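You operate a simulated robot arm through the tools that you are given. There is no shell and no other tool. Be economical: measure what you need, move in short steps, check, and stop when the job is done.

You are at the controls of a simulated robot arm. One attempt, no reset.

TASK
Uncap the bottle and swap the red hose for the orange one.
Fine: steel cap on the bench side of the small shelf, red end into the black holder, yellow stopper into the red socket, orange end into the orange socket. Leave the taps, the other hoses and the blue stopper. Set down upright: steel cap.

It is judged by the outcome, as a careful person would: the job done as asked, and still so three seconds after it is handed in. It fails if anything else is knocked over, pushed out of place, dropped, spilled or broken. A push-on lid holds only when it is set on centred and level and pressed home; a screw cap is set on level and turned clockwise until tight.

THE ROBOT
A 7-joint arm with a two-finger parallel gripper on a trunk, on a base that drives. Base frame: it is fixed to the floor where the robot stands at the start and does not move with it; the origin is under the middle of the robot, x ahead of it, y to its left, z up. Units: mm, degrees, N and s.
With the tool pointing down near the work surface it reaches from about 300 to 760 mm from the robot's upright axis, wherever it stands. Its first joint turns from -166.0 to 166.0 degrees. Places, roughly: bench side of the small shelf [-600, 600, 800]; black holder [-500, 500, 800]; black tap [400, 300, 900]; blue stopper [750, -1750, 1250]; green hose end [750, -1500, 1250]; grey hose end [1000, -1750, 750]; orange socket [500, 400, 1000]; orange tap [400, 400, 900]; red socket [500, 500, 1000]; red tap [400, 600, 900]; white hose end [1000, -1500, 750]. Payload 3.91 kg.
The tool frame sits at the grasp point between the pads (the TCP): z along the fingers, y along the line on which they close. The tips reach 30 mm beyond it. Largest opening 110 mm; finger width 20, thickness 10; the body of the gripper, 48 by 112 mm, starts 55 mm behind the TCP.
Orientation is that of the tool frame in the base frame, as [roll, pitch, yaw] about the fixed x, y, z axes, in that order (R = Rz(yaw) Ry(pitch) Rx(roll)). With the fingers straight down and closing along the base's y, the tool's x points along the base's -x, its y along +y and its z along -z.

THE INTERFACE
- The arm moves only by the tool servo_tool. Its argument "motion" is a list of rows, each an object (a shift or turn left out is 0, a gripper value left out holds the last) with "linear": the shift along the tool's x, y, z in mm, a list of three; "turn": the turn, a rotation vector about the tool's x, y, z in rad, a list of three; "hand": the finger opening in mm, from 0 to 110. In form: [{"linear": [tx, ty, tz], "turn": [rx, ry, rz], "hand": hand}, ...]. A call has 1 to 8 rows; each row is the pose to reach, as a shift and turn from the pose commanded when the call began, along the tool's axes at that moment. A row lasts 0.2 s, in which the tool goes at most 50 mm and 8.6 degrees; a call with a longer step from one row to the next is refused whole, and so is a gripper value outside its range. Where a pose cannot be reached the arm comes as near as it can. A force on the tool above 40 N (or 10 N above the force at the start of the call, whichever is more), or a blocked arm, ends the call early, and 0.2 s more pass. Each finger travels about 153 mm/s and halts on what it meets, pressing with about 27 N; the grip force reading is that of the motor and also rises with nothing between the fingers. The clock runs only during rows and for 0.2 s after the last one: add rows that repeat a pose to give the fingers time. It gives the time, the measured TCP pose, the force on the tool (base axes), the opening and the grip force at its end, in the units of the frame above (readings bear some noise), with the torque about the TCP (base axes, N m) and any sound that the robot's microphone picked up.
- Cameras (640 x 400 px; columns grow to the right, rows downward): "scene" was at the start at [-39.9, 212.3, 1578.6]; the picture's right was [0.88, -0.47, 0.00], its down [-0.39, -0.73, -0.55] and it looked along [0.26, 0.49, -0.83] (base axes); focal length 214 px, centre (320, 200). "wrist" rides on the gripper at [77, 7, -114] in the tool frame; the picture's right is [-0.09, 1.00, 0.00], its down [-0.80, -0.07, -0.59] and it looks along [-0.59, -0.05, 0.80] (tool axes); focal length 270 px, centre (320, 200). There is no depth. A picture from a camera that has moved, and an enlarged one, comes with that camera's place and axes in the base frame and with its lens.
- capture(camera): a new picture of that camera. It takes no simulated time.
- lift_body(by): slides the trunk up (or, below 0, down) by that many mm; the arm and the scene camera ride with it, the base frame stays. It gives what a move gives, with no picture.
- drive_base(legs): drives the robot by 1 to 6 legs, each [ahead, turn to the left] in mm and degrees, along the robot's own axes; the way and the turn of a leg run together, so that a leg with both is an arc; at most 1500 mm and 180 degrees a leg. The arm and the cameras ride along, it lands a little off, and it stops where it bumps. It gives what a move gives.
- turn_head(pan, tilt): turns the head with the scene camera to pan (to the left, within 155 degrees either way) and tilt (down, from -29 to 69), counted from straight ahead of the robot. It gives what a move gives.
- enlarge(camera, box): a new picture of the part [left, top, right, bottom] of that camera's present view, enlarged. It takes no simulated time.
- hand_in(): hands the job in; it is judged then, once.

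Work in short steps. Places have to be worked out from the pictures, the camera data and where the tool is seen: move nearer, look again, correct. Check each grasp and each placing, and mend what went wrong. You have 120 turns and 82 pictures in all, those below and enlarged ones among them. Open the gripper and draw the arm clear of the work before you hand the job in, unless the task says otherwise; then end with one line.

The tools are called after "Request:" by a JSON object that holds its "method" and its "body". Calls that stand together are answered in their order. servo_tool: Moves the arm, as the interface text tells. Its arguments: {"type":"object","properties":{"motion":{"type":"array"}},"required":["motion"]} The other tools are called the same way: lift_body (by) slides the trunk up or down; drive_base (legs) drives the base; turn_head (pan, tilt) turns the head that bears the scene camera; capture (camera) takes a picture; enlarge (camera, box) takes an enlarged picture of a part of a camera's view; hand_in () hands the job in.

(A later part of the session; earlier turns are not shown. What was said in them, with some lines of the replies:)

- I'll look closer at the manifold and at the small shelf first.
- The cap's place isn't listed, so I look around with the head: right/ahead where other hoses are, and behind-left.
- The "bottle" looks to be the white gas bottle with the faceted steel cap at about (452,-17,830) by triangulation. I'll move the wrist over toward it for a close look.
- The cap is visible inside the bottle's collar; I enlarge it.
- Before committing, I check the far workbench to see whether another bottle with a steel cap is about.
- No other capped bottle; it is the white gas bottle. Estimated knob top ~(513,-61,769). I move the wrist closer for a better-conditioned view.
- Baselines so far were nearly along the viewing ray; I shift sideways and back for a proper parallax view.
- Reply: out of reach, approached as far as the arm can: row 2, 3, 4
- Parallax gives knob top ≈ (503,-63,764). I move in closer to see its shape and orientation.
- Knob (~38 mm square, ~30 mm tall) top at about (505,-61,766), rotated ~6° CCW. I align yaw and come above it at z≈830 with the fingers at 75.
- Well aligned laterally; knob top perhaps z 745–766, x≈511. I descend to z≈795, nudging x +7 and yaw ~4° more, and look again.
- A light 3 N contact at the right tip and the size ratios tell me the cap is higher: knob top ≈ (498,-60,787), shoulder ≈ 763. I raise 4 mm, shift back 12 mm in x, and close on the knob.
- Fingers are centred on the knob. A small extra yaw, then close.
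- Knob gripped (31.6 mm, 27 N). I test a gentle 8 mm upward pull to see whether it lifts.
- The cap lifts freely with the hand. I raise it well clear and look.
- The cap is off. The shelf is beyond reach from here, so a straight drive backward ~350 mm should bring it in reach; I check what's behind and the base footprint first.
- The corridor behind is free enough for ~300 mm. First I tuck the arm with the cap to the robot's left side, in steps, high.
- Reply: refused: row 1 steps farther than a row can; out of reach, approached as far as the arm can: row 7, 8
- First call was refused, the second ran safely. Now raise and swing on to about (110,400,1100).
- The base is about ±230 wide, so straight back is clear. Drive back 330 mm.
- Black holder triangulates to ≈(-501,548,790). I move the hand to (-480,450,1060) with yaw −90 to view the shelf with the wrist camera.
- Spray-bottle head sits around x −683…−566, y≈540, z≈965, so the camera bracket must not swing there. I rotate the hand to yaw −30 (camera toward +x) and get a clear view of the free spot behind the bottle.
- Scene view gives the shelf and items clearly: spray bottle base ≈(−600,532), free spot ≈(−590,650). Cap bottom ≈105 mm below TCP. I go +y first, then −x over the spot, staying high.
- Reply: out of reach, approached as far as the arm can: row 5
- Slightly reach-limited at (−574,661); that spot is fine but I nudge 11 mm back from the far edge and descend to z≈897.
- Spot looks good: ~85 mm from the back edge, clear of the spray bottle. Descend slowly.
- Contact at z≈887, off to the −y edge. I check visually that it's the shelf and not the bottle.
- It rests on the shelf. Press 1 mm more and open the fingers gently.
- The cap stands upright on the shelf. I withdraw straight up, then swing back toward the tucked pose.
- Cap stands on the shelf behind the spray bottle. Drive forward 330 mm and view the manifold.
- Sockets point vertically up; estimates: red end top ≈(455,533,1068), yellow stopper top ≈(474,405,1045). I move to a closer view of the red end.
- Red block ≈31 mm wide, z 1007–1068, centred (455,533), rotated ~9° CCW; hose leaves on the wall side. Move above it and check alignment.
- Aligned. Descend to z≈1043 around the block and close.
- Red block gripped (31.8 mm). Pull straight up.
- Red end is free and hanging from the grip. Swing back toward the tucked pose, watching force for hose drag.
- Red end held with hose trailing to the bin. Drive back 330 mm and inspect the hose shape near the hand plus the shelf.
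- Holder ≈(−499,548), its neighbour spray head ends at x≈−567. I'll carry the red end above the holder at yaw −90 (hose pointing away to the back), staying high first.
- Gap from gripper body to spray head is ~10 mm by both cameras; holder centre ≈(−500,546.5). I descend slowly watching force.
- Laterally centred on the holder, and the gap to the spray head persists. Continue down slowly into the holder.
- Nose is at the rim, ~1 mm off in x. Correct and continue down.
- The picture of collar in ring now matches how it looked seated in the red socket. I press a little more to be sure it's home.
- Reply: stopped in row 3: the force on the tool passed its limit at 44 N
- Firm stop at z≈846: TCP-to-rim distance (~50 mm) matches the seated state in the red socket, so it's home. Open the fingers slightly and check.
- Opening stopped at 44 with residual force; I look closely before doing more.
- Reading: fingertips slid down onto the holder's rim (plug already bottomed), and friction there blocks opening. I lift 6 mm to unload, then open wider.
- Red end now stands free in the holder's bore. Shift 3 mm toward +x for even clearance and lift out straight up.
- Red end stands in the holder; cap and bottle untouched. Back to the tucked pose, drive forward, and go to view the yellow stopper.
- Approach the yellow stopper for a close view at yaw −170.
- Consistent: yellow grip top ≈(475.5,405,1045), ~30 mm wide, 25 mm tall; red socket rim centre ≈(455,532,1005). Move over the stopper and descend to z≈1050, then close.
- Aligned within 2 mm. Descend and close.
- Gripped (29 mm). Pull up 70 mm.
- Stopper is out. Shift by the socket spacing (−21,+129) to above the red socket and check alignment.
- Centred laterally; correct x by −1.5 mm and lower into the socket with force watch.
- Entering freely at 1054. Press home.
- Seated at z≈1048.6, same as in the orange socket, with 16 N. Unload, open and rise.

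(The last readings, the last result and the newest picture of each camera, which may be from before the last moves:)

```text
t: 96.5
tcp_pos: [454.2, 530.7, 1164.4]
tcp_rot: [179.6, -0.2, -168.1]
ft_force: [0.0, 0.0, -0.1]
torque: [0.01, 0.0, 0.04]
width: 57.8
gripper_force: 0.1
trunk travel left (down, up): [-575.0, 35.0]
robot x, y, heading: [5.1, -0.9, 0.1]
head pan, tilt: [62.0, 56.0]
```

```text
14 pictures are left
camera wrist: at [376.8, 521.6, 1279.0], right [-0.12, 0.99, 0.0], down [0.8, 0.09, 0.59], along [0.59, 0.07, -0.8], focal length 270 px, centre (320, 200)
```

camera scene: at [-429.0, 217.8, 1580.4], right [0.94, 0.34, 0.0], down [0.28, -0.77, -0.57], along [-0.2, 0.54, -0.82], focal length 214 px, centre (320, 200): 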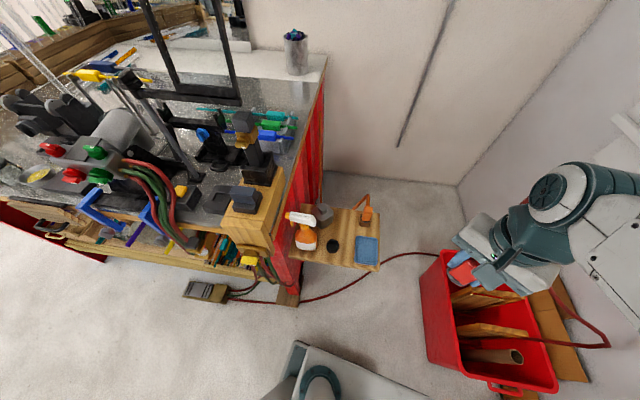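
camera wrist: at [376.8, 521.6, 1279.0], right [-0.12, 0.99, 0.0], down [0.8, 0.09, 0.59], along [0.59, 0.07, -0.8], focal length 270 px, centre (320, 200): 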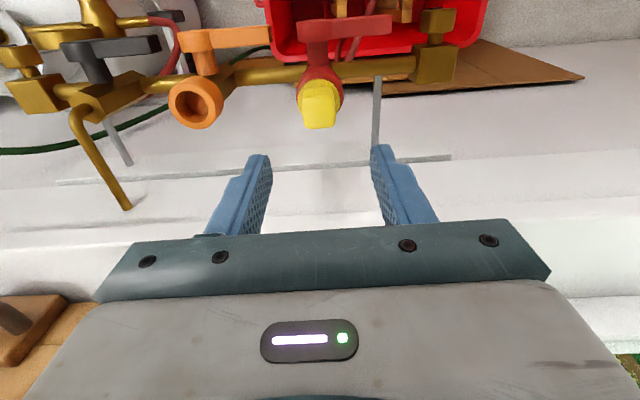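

Yellow sits in the red socket, orange socket is empty. Tuck, drive back, and go for the orange end.

Request:
{"method": "servo_tool", "body": {"motion": [{"linear": [34, -14, -10]}, {"linear": [68, -28, -20]}, {"linear": [103, -42, -30]}, {"linear": [137, -56, -35]}, {"linear": [172, -71, -35]}, {"linear": [212, -66, -35]}, {"linear": [252, -60, -35]}, {"linear": [292, -54, -35]}]}}

Request:
{"method": "servo_tool", "body": {"motion": [{"linear": [30, 5, 0], "turn": [0, 0, -0.14]}, {"linear": [60, 10, 0], "turn": [0, 0, -0.28]}, {"linear": [70, 10, 0], "turn": [0, 0, -0.42]}, {"linear": [70, 10, 0], "turn": [0, 0, -0.56]}, {"linear": [70, 10, 0], "turn": [0, 0, -0.7]}, {"linear": [70, 10, 0], "turn": [0, 0, -0.84]}]}}

Request:
{"method": "drive_base", "body": {"legs": [[-335, 0]]}}

Request:
{"method": "turn_head", "body": {"pan": 110, "tilt": 55}}

Request:
{"method": "enlarge", "body": {"camera": "scene", "box": [270, 180, 430, 280]}}

```text
t: 98.3
tcp_pos: [176.0, 418.6, 1198.7]
tcp_rot: [179.6, 0.0, -168.1]
ft_force: [-0.2, 0.5, 0.2]
torque: [0.0, -0.03, 0.0]
width: 57.7
gripper_force: 0.0
trunk travel left (down, up): [-575.0, 35.0]
robot x, y, heading: [7.3, -3.4, -0.2]
head pan, tilt: [62.0, 56.0]
```

```text
t: 99.7
tcp_pos: [108.4, 413.3, 1198.4]
tcp_rot: [179.8, 0.2, -120.0]
ft_force: [0.3, -0.3, 0.2]
torque: [0.0, 0.02, 0.01]
width: 57.9
gripper_force: 0.1
trunk travel left (down, up): [-575.0, 35.0]
robot x, y, heading: [6.7, 0.2, -0.1]
head pan, tilt: [62.0, 56.0]
```

```text
t: 101.9
tcp_pos: [-226.0, 414.1, 1198.9]
tcp_rot: [179.8, 0.1, -119.9]
ft_force: [0.4, -0.3, -0.4]
torque: [-0.01, -0.01, -0.01]
width: 57.8
gripper_force: 0.0
trunk travel left (down, up): [-575.0, 35.0]
robot x, y, heading: [-330.2, 3.8, -0.3]
head pan, tilt: [62.0, 56.0]
```

```text
t: 103.0
tcp_pos: [-225.8, 414.0, 1198.0]
tcp_rot: [179.8, 0.2, -120.0]
ft_force: [0.2, -0.7, 0.8]
torque: [0.0, 0.01, -0.02]
width: 58.2
gripper_force: 0.0
trunk travel left (down, up): [-575.0, 35.0]
robot x, y, heading: [-329.9, -4.0, -0.1]
head pan, tilt: [110.0, 55.0]
```

```text
4.00 times, centred on (350, 230) of scene
camera zoom: at [-425.3, 218.3, 1580.4], right [0.94, 0.34, 0.0], down [0.28, -0.77, -0.57], along [-0.19, 0.54, -0.82], focal length 858 px, centre (200, 80)
```

zoom: 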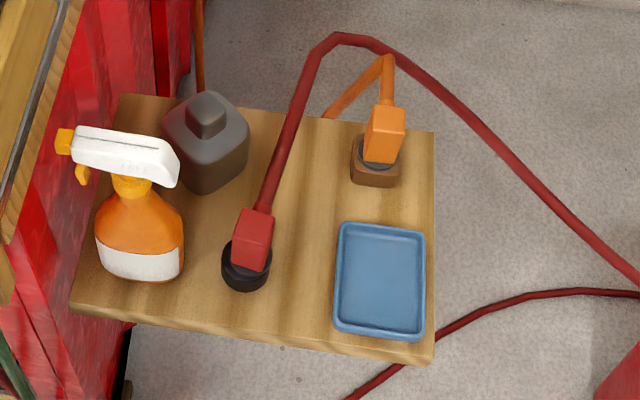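

Red end sits well in its holder. Orange block top ≈(−403,700,~880), aligned with the shelf (yaw ≈ −77). Move to a viewing pose in front of it.

Request:
{"method": "servo_tool", "body": {"motion": [{"linear": [-10, 32, 10], "turn": [0, 0, -0.1]}, {"linear": [-20, 64, 25], "turn": [0, 0, -0.2]}, {"linear": [-30, 96, 45], "turn": [0, 0, -0.3]}, {"linear": [-40, 128, 70], "turn": [0, 0, -0.4]}, {"linear": [-50, 160, 95], "turn": [0, 0, -0.5]}, {"linear": [-60, 192, 120], "turn": [0, 0, -0.6]}, {"linear": [-70, 223, 150], "turn": [0, 0, -0.7]}, {"linear": [-80, 253, 185], "turn": [0, 0, -0.75]}]}}

Request:
{"method": "enlarge", "body": {"camera": "wrist", "box": [220, 50, 420, 240]}}

```text
t: 104.8
tcp_pos: [-404.9, 610.0, 1014.6]
tcp_rot: [-179.9, 0.3, -76.8]
ft_force: [-0.2, -0.7, 0.3]
torque: [-0.02, -0.02, 0.0]
width: 58.1
gripper_force: 0.0
trunk travel left (down, up): [-575.0, 35.0]
robot x, y, heading: [-329.5, 4.0, -0.2]
head pan, tilt: [110.0, 55.0]
```

```text
2.11 times, centred on (320, 145) of wrist
camera zoom: at [-393.9, 534.0, 1128.6], right [-0.99, -0.14, 0.0], down [-0.11, 0.79, 0.6], along [-0.08, 0.59, -0.8], focal length 569 px, centre (320, 316)
```

zoom: 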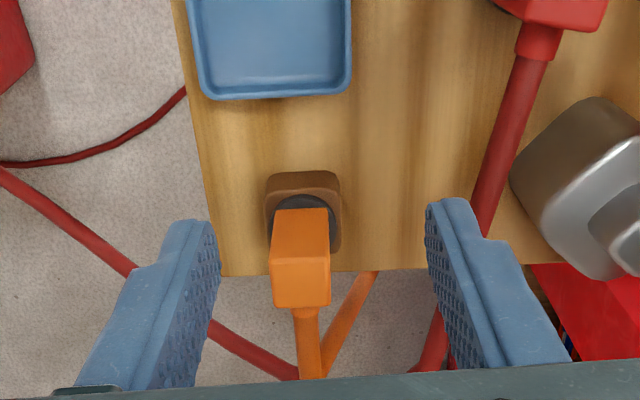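

Block well aligned with the fingers: centre ≈(−405.6,699), top ≈878. Move above it and check once.

Request:
{"method": "servo_tool", "body": {"motion": [{"linear": [-22, -5, 20]}, {"linear": [-44, -10, 40]}, {"linear": [-66, -15, 60]}, {"linear": [-87, -19.5, 80]}, {"linear": [-87, -19.5, 95]}, {"linear": [-87, -19.5, 95]}]}}

Request:
{"method": "enlarge", "body": {"camera": "wrist", "box": [220, 60, 420, 240]}}

```text
t: 106.2
tcp_pos: [-405.6, 700.7, 920.0]
tcp_rot: [179.9, 0.3, -77.0]
ft_force: [0.3, -0.4, -0.1]
torque: [-0.02, 0.01, 0.03]
width: 57.8
gripper_force: 0.1
trunk travel left (down, up): [-575.0, 35.0]
robot x, y, heading: [-327.9, -1.4, -0.2]
head pan, tilt: [110.0, 55.0]
```

```text
2.22 times, centred on (320, 150) of wrist
camera zoom: at [-394.4, 624.4, 1034.2], right [-0.99, -0.14, 0.0], down [-0.11, 0.79, 0.6], along [-0.08, 0.59, -0.8], focal length 601 px, centre (320, 311)
```

zoom: 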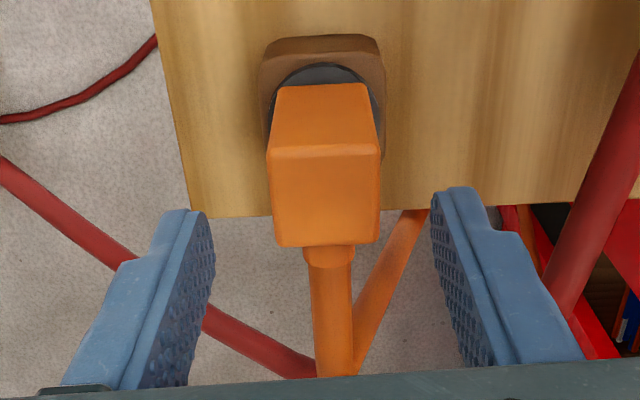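

Same relative view as the red grasp, centred. Descend 66 mm and close.

Request:
{"method": "servo_tool", "body": {"motion": [{"linear": [1, 0, 25]}, {"linear": [1, 0, 50]}, {"linear": [1, 0, 66]}, {"linear": [1, 0, 66], "hand": 45}, {"linear": [1, 0, 66], "hand": 20}, {"linear": [1, 0, 66], "hand": 20}, {"linear": [1, 0, 66], "hand": 20}]}}

Request:
{"method": "servo_tool", "body": {"motion": [{"linear": [0, 0, -5]}, {"linear": [0, 0, -12]}, {"linear": [0, 0, -25]}, {"linear": [0, 0, -45]}, {"linear": [0, 0, -80]}, {"linear": [0, 0, -120]}, {"linear": [0, 0, -160]}, {"linear": [0, 0, -200]}]}}

Request:
{"method": "capture", "body": {"camera": "wrist"}}

```text
t: 107.8
tcp_pos: [-406.2, 699.9, 853.7]
tcp_rot: [-180.0, 0.3, -77.0]
ft_force: [-0.1, -0.2, -1.3]
torque: [-0.03, -0.01, -0.02]
width: 31.7
gripper_force: 26.8
trunk travel left (down, up): [-575.0, 35.0]
robot x, y, heading: [-326.0, 2.5, 0.0]
head pan, tilt: [110.0, 55.0]
```

```text
t: 109.6
tcp_pos: [-405.8, 698.5, 1053.6]
tcp_rot: [179.9, 0.3, -77.0]
ft_force: [-0.3, 0.1, -2.2]
torque: [0.03, 0.0, -0.02]
width: 31.9
gripper_force: 26.7
trunk travel left (down, up): [-575.0, 35.0]
robot x, y, heading: [-329.1, -1.2, -0.2]
head pan, tilt: [110.0, 55.0]
```

```text
10 pictures are left
camera wrist: at [-394.5, 621.9, 1167.8], right [-0.99, -0.14, 0.0], down [-0.11, 0.79, 0.6], along [-0.08, 0.59, -0.8], focal length 270 px, centre (320, 200)
```

wrist: 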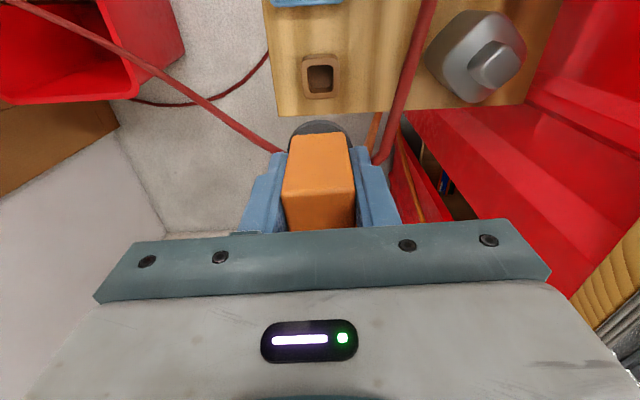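

Orange end is out, cap and red end undisturbed. Carry back to the tucked pose and drive forward.

Request:
{"method": "servo_tool", "body": {"motion": [{"linear": [39, -13, -18], "turn": [0, 0, 0.09]}, {"linear": [79, -27, -36], "turn": [0, 0, 0.18]}, {"linear": [119, -41, -54], "turn": [0, 0, 0.27]}, {"linear": [158, -55, -72], "turn": [0, 0, 0.36]}, {"linear": [198, -69, -90], "turn": [0, 0, 0.45]}, {"linear": [238, -83, -108], "turn": [0, 0, 0.55]}, {"linear": [278, -97, -126], "turn": [0, 0, 0.65]}, {"linear": [317, -111, -145], "turn": [0, 0, 0.75]}]}}

Request:
{"method": "drive_base", "body": {"legs": [[335, 0]]}}

Request:
{"method": "turn_head", "body": {"pan": 62, "tilt": 56}}

Request:
{"method": "capture", "body": {"camera": "scene"}}

```text
t: 111.4
tcp_pos: [-228.1, 412.6, 1197.6]
tcp_rot: [179.6, 0.2, -120.1]
ft_force: [-0.7, -0.1, -2.1]
torque: [0.02, 0.0, 0.01]
width: 31.9
gripper_force: 26.5
trunk travel left (down, up): [-575.0, 35.0]
robot x, y, heading: [-326.9, 0.8, -0.2]
head pan, tilt: [110.0, 55.0]
```

```text
t: 113.6
tcp_pos: [109.1, 413.9, 1197.5]
tcp_rot: [179.8, 0.3, -120.0]
ft_force: [0.6, 0.5, -2.3]
torque: [-0.01, 0.0, 0.02]
width: 31.7
gripper_force: 27.2
trunk travel left (down, up): [-575.0, 35.0]
robot x, y, heading: [10.0, 0.9, -0.1]
head pan, tilt: [110.0, 55.0]
```

```text
t: 114.8
tcp_pos: [109.2, 414.0, 1197.0]
tcp_rot: [179.9, 0.2, -119.9]
ft_force: [-0.1, -1.1, -1.9]
torque: [0.0, 0.03, -0.01]
width: 31.8
gripper_force: 26.7
trunk travel left (down, up): [-575.0, 35.0]
robot x, y, heading: [10.3, -0.5, -0.2]
head pan, tilt: [62.0, 56.0]
```

```text
9 pictures are left
camera scene: at [-31.0, 212.5, 1579.1], right [0.88, -0.47, 0.0], down [-0.39, -0.73, -0.56], along [0.26, 0.49, -0.83], focal length 214 px, centre (320, 200)
```

scene: 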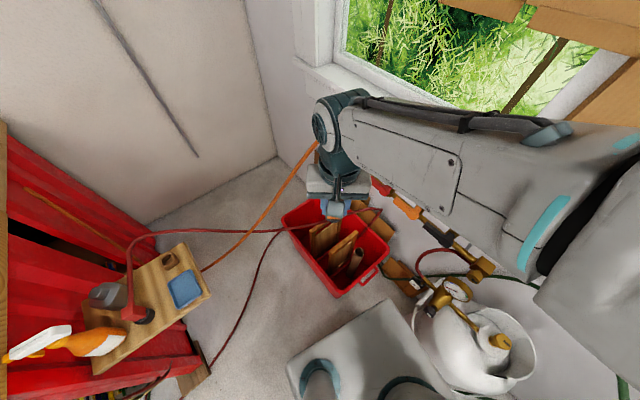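

Hoses look fine. Swing to above the orange socket (474.5,403) at z≈1190, yaw −168.

Request:
{"method": "servo_tool", "body": {"motion": [{"linear": [-21, -40, 0], "turn": [0, 0, 0.1]}, {"linear": [-43, -80, 0], "turn": [0, 0, 0.2]}, {"linear": [-65, -121, 0], "turn": [0, 0, 0.31]}, {"linear": [-87, -161, 0], "turn": [0, 0, 0.42]}, {"linear": [-108, -201, 0], "turn": [0, 0, 0.53]}, {"linear": [-130, -242, 0], "turn": [0, 0, 0.63]}, {"linear": [-152, -282, 0], "turn": [0, 0, 0.74]}, {"linear": [-173, -322, 0], "turn": [0, 0, 0.84]}]}}

Request:
{"method": "servo_tool", "body": {"motion": [{"linear": [0, 0, 20]}, {"linear": [0, 0, 45]}, {"linear": [0, 0, 65]}, {"linear": [0, 0, 65]}]}}

Request:
{"method": "capture", "body": {"camera": "wrist"}}

```text
t: 116.6
tcp_pos: [476.5, 403.1, 1195.3]
tcp_rot: [179.7, -0.1, -168.2]
ft_force: [0.3, 0.2, -1.3]
torque: [0.04, 0.02, 0.0]
width: 31.7
gripper_force: 26.7
trunk travel left (down, up): [-575.0, 35.0]
robot x, y, heading: [14.5, -2.6, -0.0]
head pan, tilt: [62.0, 56.0]
```

```text
t: 117.6
tcp_pos: [474.8, 403.6, 1130.5]
tcp_rot: [179.8, 0.0, -168.0]
ft_force: [-0.1, -0.9, -3.1]
torque: [-0.01, 0.01, -0.02]
width: 31.9
gripper_force: 26.9
trunk travel left (down, up): [-575.0, 35.0]
robot x, y, heading: [10.8, 1.3, -0.3]
head pan, tilt: [62.0, 56.0]
```

```text
8 pictures are left
camera wrist: at [397.7, 395.0, 1245.2], right [-0.12, 0.99, 0.0], down [0.8, 0.09, 0.59], along [0.59, 0.08, -0.8], focal length 270 px, centre (320, 200)
```

wrist: 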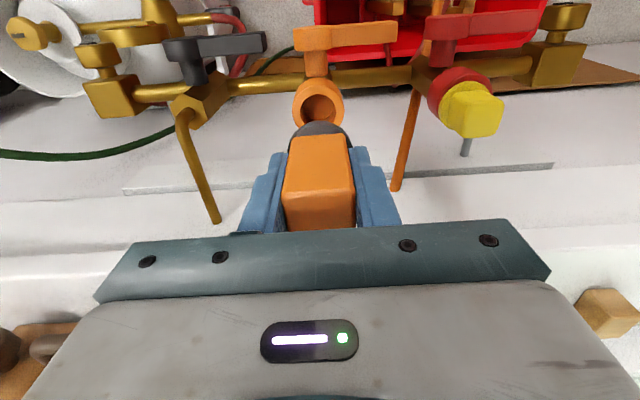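

Lined up by column; lower to ~1085 and verify close up.

Request:
{"method": "servo_tool", "body": {"motion": [{"linear": [0, 0, 20]}, {"linear": [0, 0, 40]}, {"linear": [0, 0, 45]}, {"linear": [0, 0, 45]}]}}

Request:
{"method": "enlarge", "body": {"camera": "wrist", "box": [240, 60, 400, 220]}}

```text
t: 118.6
tcp_pos: [474.6, 404.6, 1085.4]
tcp_rot: [179.7, -0.1, -168.0]
ft_force: [-0.7, 0.3, -1.7]
torque: [0.0, 0.02, 0.0]
width: 32.0
gripper_force: 26.9
trunk travel left (down, up): [-575.0, 35.0]
robot x, y, heading: [8.1, 0.0, -0.3]
head pan, tilt: [62.0, 56.0]
```

```text
2.50 times, centred on (320, 140) of wrist
camera zoom: at [398.1, 395.2, 1200.1], right [-0.12, 0.99, 0.0], down [0.8, 0.09, 0.59], along [0.59, 0.08, -0.81], focal length 676 px, centre (320, 350)
```

zoom: 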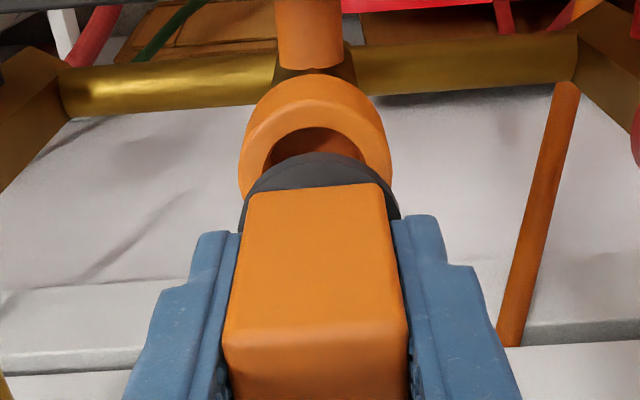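

Socket is ~1.4 mm toward −y. Correct and lower gradually.

Request:
{"method": "servo_tool", "body": {"motion": [{"linear": [0, -1.3, 10]}, {"linear": [0, -1.3, 20]}, {"linear": [0, -1.3, 28]}, {"linear": [0, -1.3, 34]}]}}

```text
t: 119.6
tcp_pos: [474.2, 403.6, 1052.0]
tcp_rot: [179.6, -0.1, -168.0]
ft_force: [-0.6, -0.9, -2.0]
torque: [0.0, -0.03, -0.02]
width: 32.0
gripper_force: 26.8
trunk travel left (down, up): [-575.0, 35.0]
robot x, y, heading: [8.7, 1.9, -0.2]
head pan, tilt: [62.0, 56.0]
```

No resistance; continue down to seat it.

Request:
{"method": "servo_tool", "body": {"motion": [{"linear": [0, 0, 3]}, {"linear": [0, 0, 6]}, {"linear": [0, 0, 9]}, {"linear": [0, 0, 11]}]}}

Request:
{"method": "enlarge", "body": {"camera": "wrist", "box": [240, 60, 400, 220]}}

```text
t: 120.6
tcp_pos: [475.3, 402.2, 1042.9]
tcp_rot: [179.5, 0.2, -168.1]
ft_force: [1.0, 0.3, 23.1]
torque: [-0.46, -0.17, 0.02]
width: 31.6
gripper_force: 26.7
trunk travel left (down, up): [-575.0, 35.0]
robot x, y, heading: [7.7, 0.2, -0.1]
head pan, tilt: [62.0, 56.0]
```

```text
2.50 times, centred on (320, 140) of wrist
camera zoom: at [397.0, 392.4, 1157.7], right [-0.12, 0.99, 0.01], down [0.8, 0.09, 0.6], along [0.59, 0.08, -0.8], focal length 676 px, centre (320, 350)
```

zoom: 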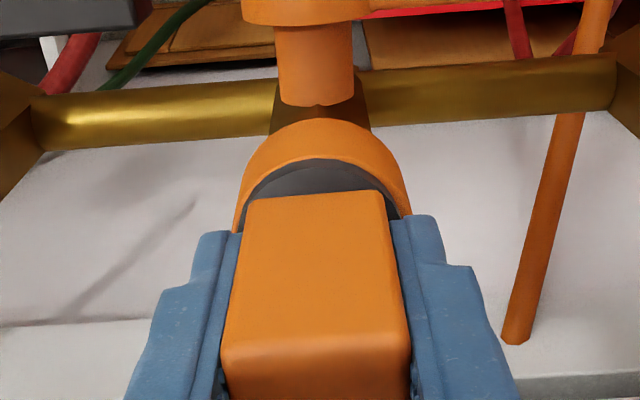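

Seated at z≈1043 with ~25 N, looking just like the red end did. Unload, open, rise.

Request:
{"method": "servo_tool", "body": {"motion": [{"linear": [0, 0, -3], "hand": 32}, {"linear": [0, 0, -3], "hand": 45}, {"linear": [0, 0, -3], "hand": 58}, {"linear": [0, 0, -10], "hand": 58}, {"linear": [0, 0, -45]}, {"linear": [0, 0, -85]}, {"linear": [0, 0, -125]}, {"linear": [0, 0, -150]}]}}

Request:
{"method": "capture", "body": {"camera": "wrist"}}

```text
t: 122.4
tcp_pos: [478.1, 401.4, 1191.5]
tcp_rot: [179.7, -0.1, -168.1]
ft_force: [0.3, -0.6, 0.8]
torque: [0.0, -0.03, 0.05]
width: 57.9
gripper_force: 0.0
trunk travel left (down, up): [-575.0, 35.0]
robot x, y, heading: [7.9, -0.6, -0.2]
head pan, tilt: [62.0, 56.0]
```

```text
5 pictures are left
camera wrist: at [400.1, 391.8, 1305.7], right [-0.12, 0.99, 0.0], down [0.8, 0.09, 0.59], along [0.59, 0.08, -0.81], focal length 270 px, centre (320, 200)
```

wrist: 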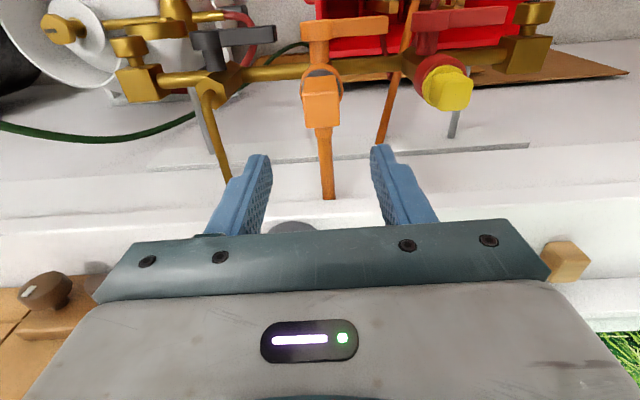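

Orange end upright in the orange socket, yellow in the red. Draw the arm back and check the shelf and manifold one last time.

Request:
{"method": "servo_tool", "body": {"motion": [{"linear": [40, 0, -15]}, {"linear": [80, 5, -30]}, {"linear": [125, 10, -40]}, {"linear": [170, 10, -50]}, {"linear": [200, 5, -60]}, {"linear": [200, 5, -60]}]}}

Request:
{"method": "turn_head", "body": {"pan": 100, "tilt": 50}}

Request:
{"method": "capture", "body": {"camera": "scene"}}

Request:
{"method": "enlarge", "body": {"camera": "scene", "box": [120, 150, 360, 300]}}

```text
t: 123.8
tcp_pos: [278.4, 363.8, 1252.8]
tcp_rot: [179.7, -0.1, -168.1]
ft_force: [0.4, -0.1, 0.7]
torque: [0.02, -0.02, 0.02]
width: 57.9
gripper_force: 0.0
trunk travel left (down, up): [-575.0, 35.0]
robot x, y, heading: [7.2, -1.8, -0.2]
head pan, tilt: [62.0, 56.0]
```

```text
t: 124.8
tcp_pos: [278.1, 362.9, 1251.8]
tcp_rot: [179.8, -0.1, -168.0]
ft_force: [0.2, 0.5, 0.1]
torque: [-0.01, 0.01, -0.04]
width: 57.8
gripper_force: 0.2
trunk travel left (down, up): [-575.0, 35.0]
robot x, y, heading: [10.0, 3.0, -0.2]
head pan, tilt: [100.0, 50.0]
```

```text
4 pictures are left
camera scene: at [-77.6, 225.5, 1586.9], right [0.99, 0.17, 0.0], down [0.13, -0.75, -0.64], along [-0.11, 0.63, -0.77], focal length 214 px, centre (320, 200)
```

scene: 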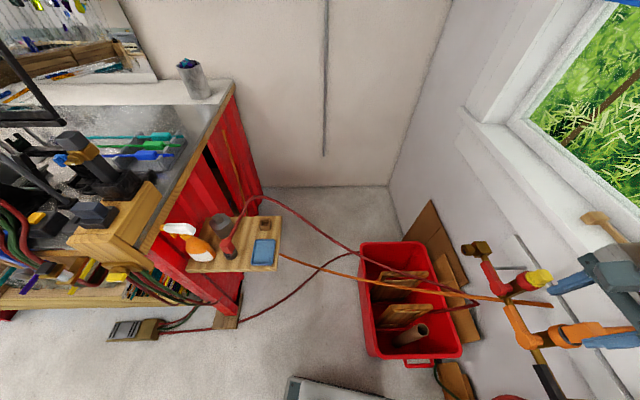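

```text
2.67 times, centred on (240, 225) of scene
camera zoom: at [-77.6, 225.5, 1586.9], right [0.99, 0.17, 0.0], down [0.13, -0.75, -0.64], along [-0.11, 0.63, -0.77], focal length 572 px, centre (533, 133)
```

zoom: 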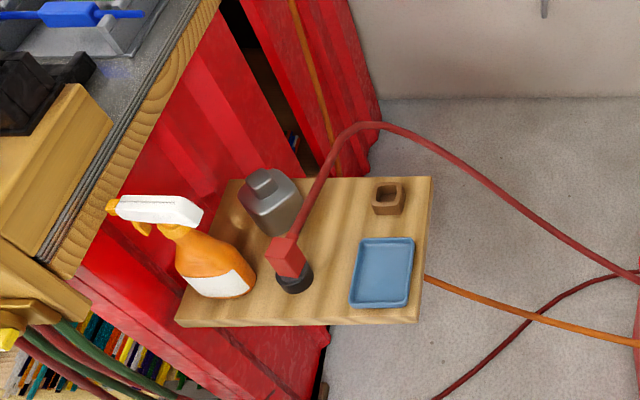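

The red end may be leaning a bit; I zoom in on it.

Request:
{"method": "enlarge", "body": {"camera": "scene", "box": [195, 205, 275, 275]}}

```text
5.71 times, centred on (235, 240) of scene
camera zoom: at [-77.6, 225.5, 1586.9], right [0.99, 0.17, 0.0], down [0.13, -0.75, -0.64], along [-0.11, 0.63, -0.77], focal length 1226 px, centre (806, -29)
```

zoom: 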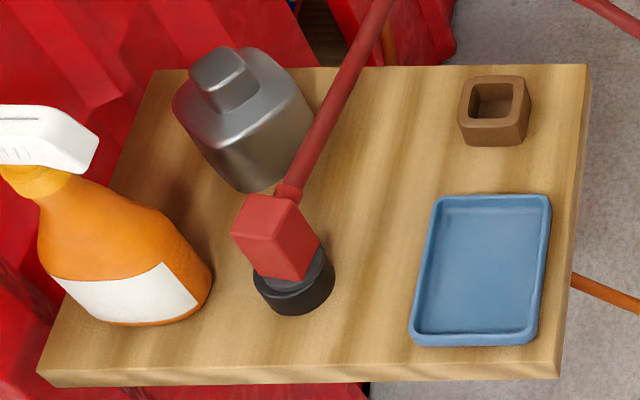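

Everything checks out. The steel cap is upright on the bench side of the shelf, and the red end is in the black holder, leaning slightly in its loose bore. The yellow stopper is in the red socket and the orange end in the orange socket. The gripper is open and the arm is clear, so I hand in.

Request:
{"method": "hand_in", "body": {}}

```text
The job is handed in.
```

The job is done and handed in: the bottle is uncapped with the steel cap upright on the bench side of the shelf, the red end is in the black holder (leaning slightly), the yellow stopper is in the red socket, and the orange end is in the orange socket.
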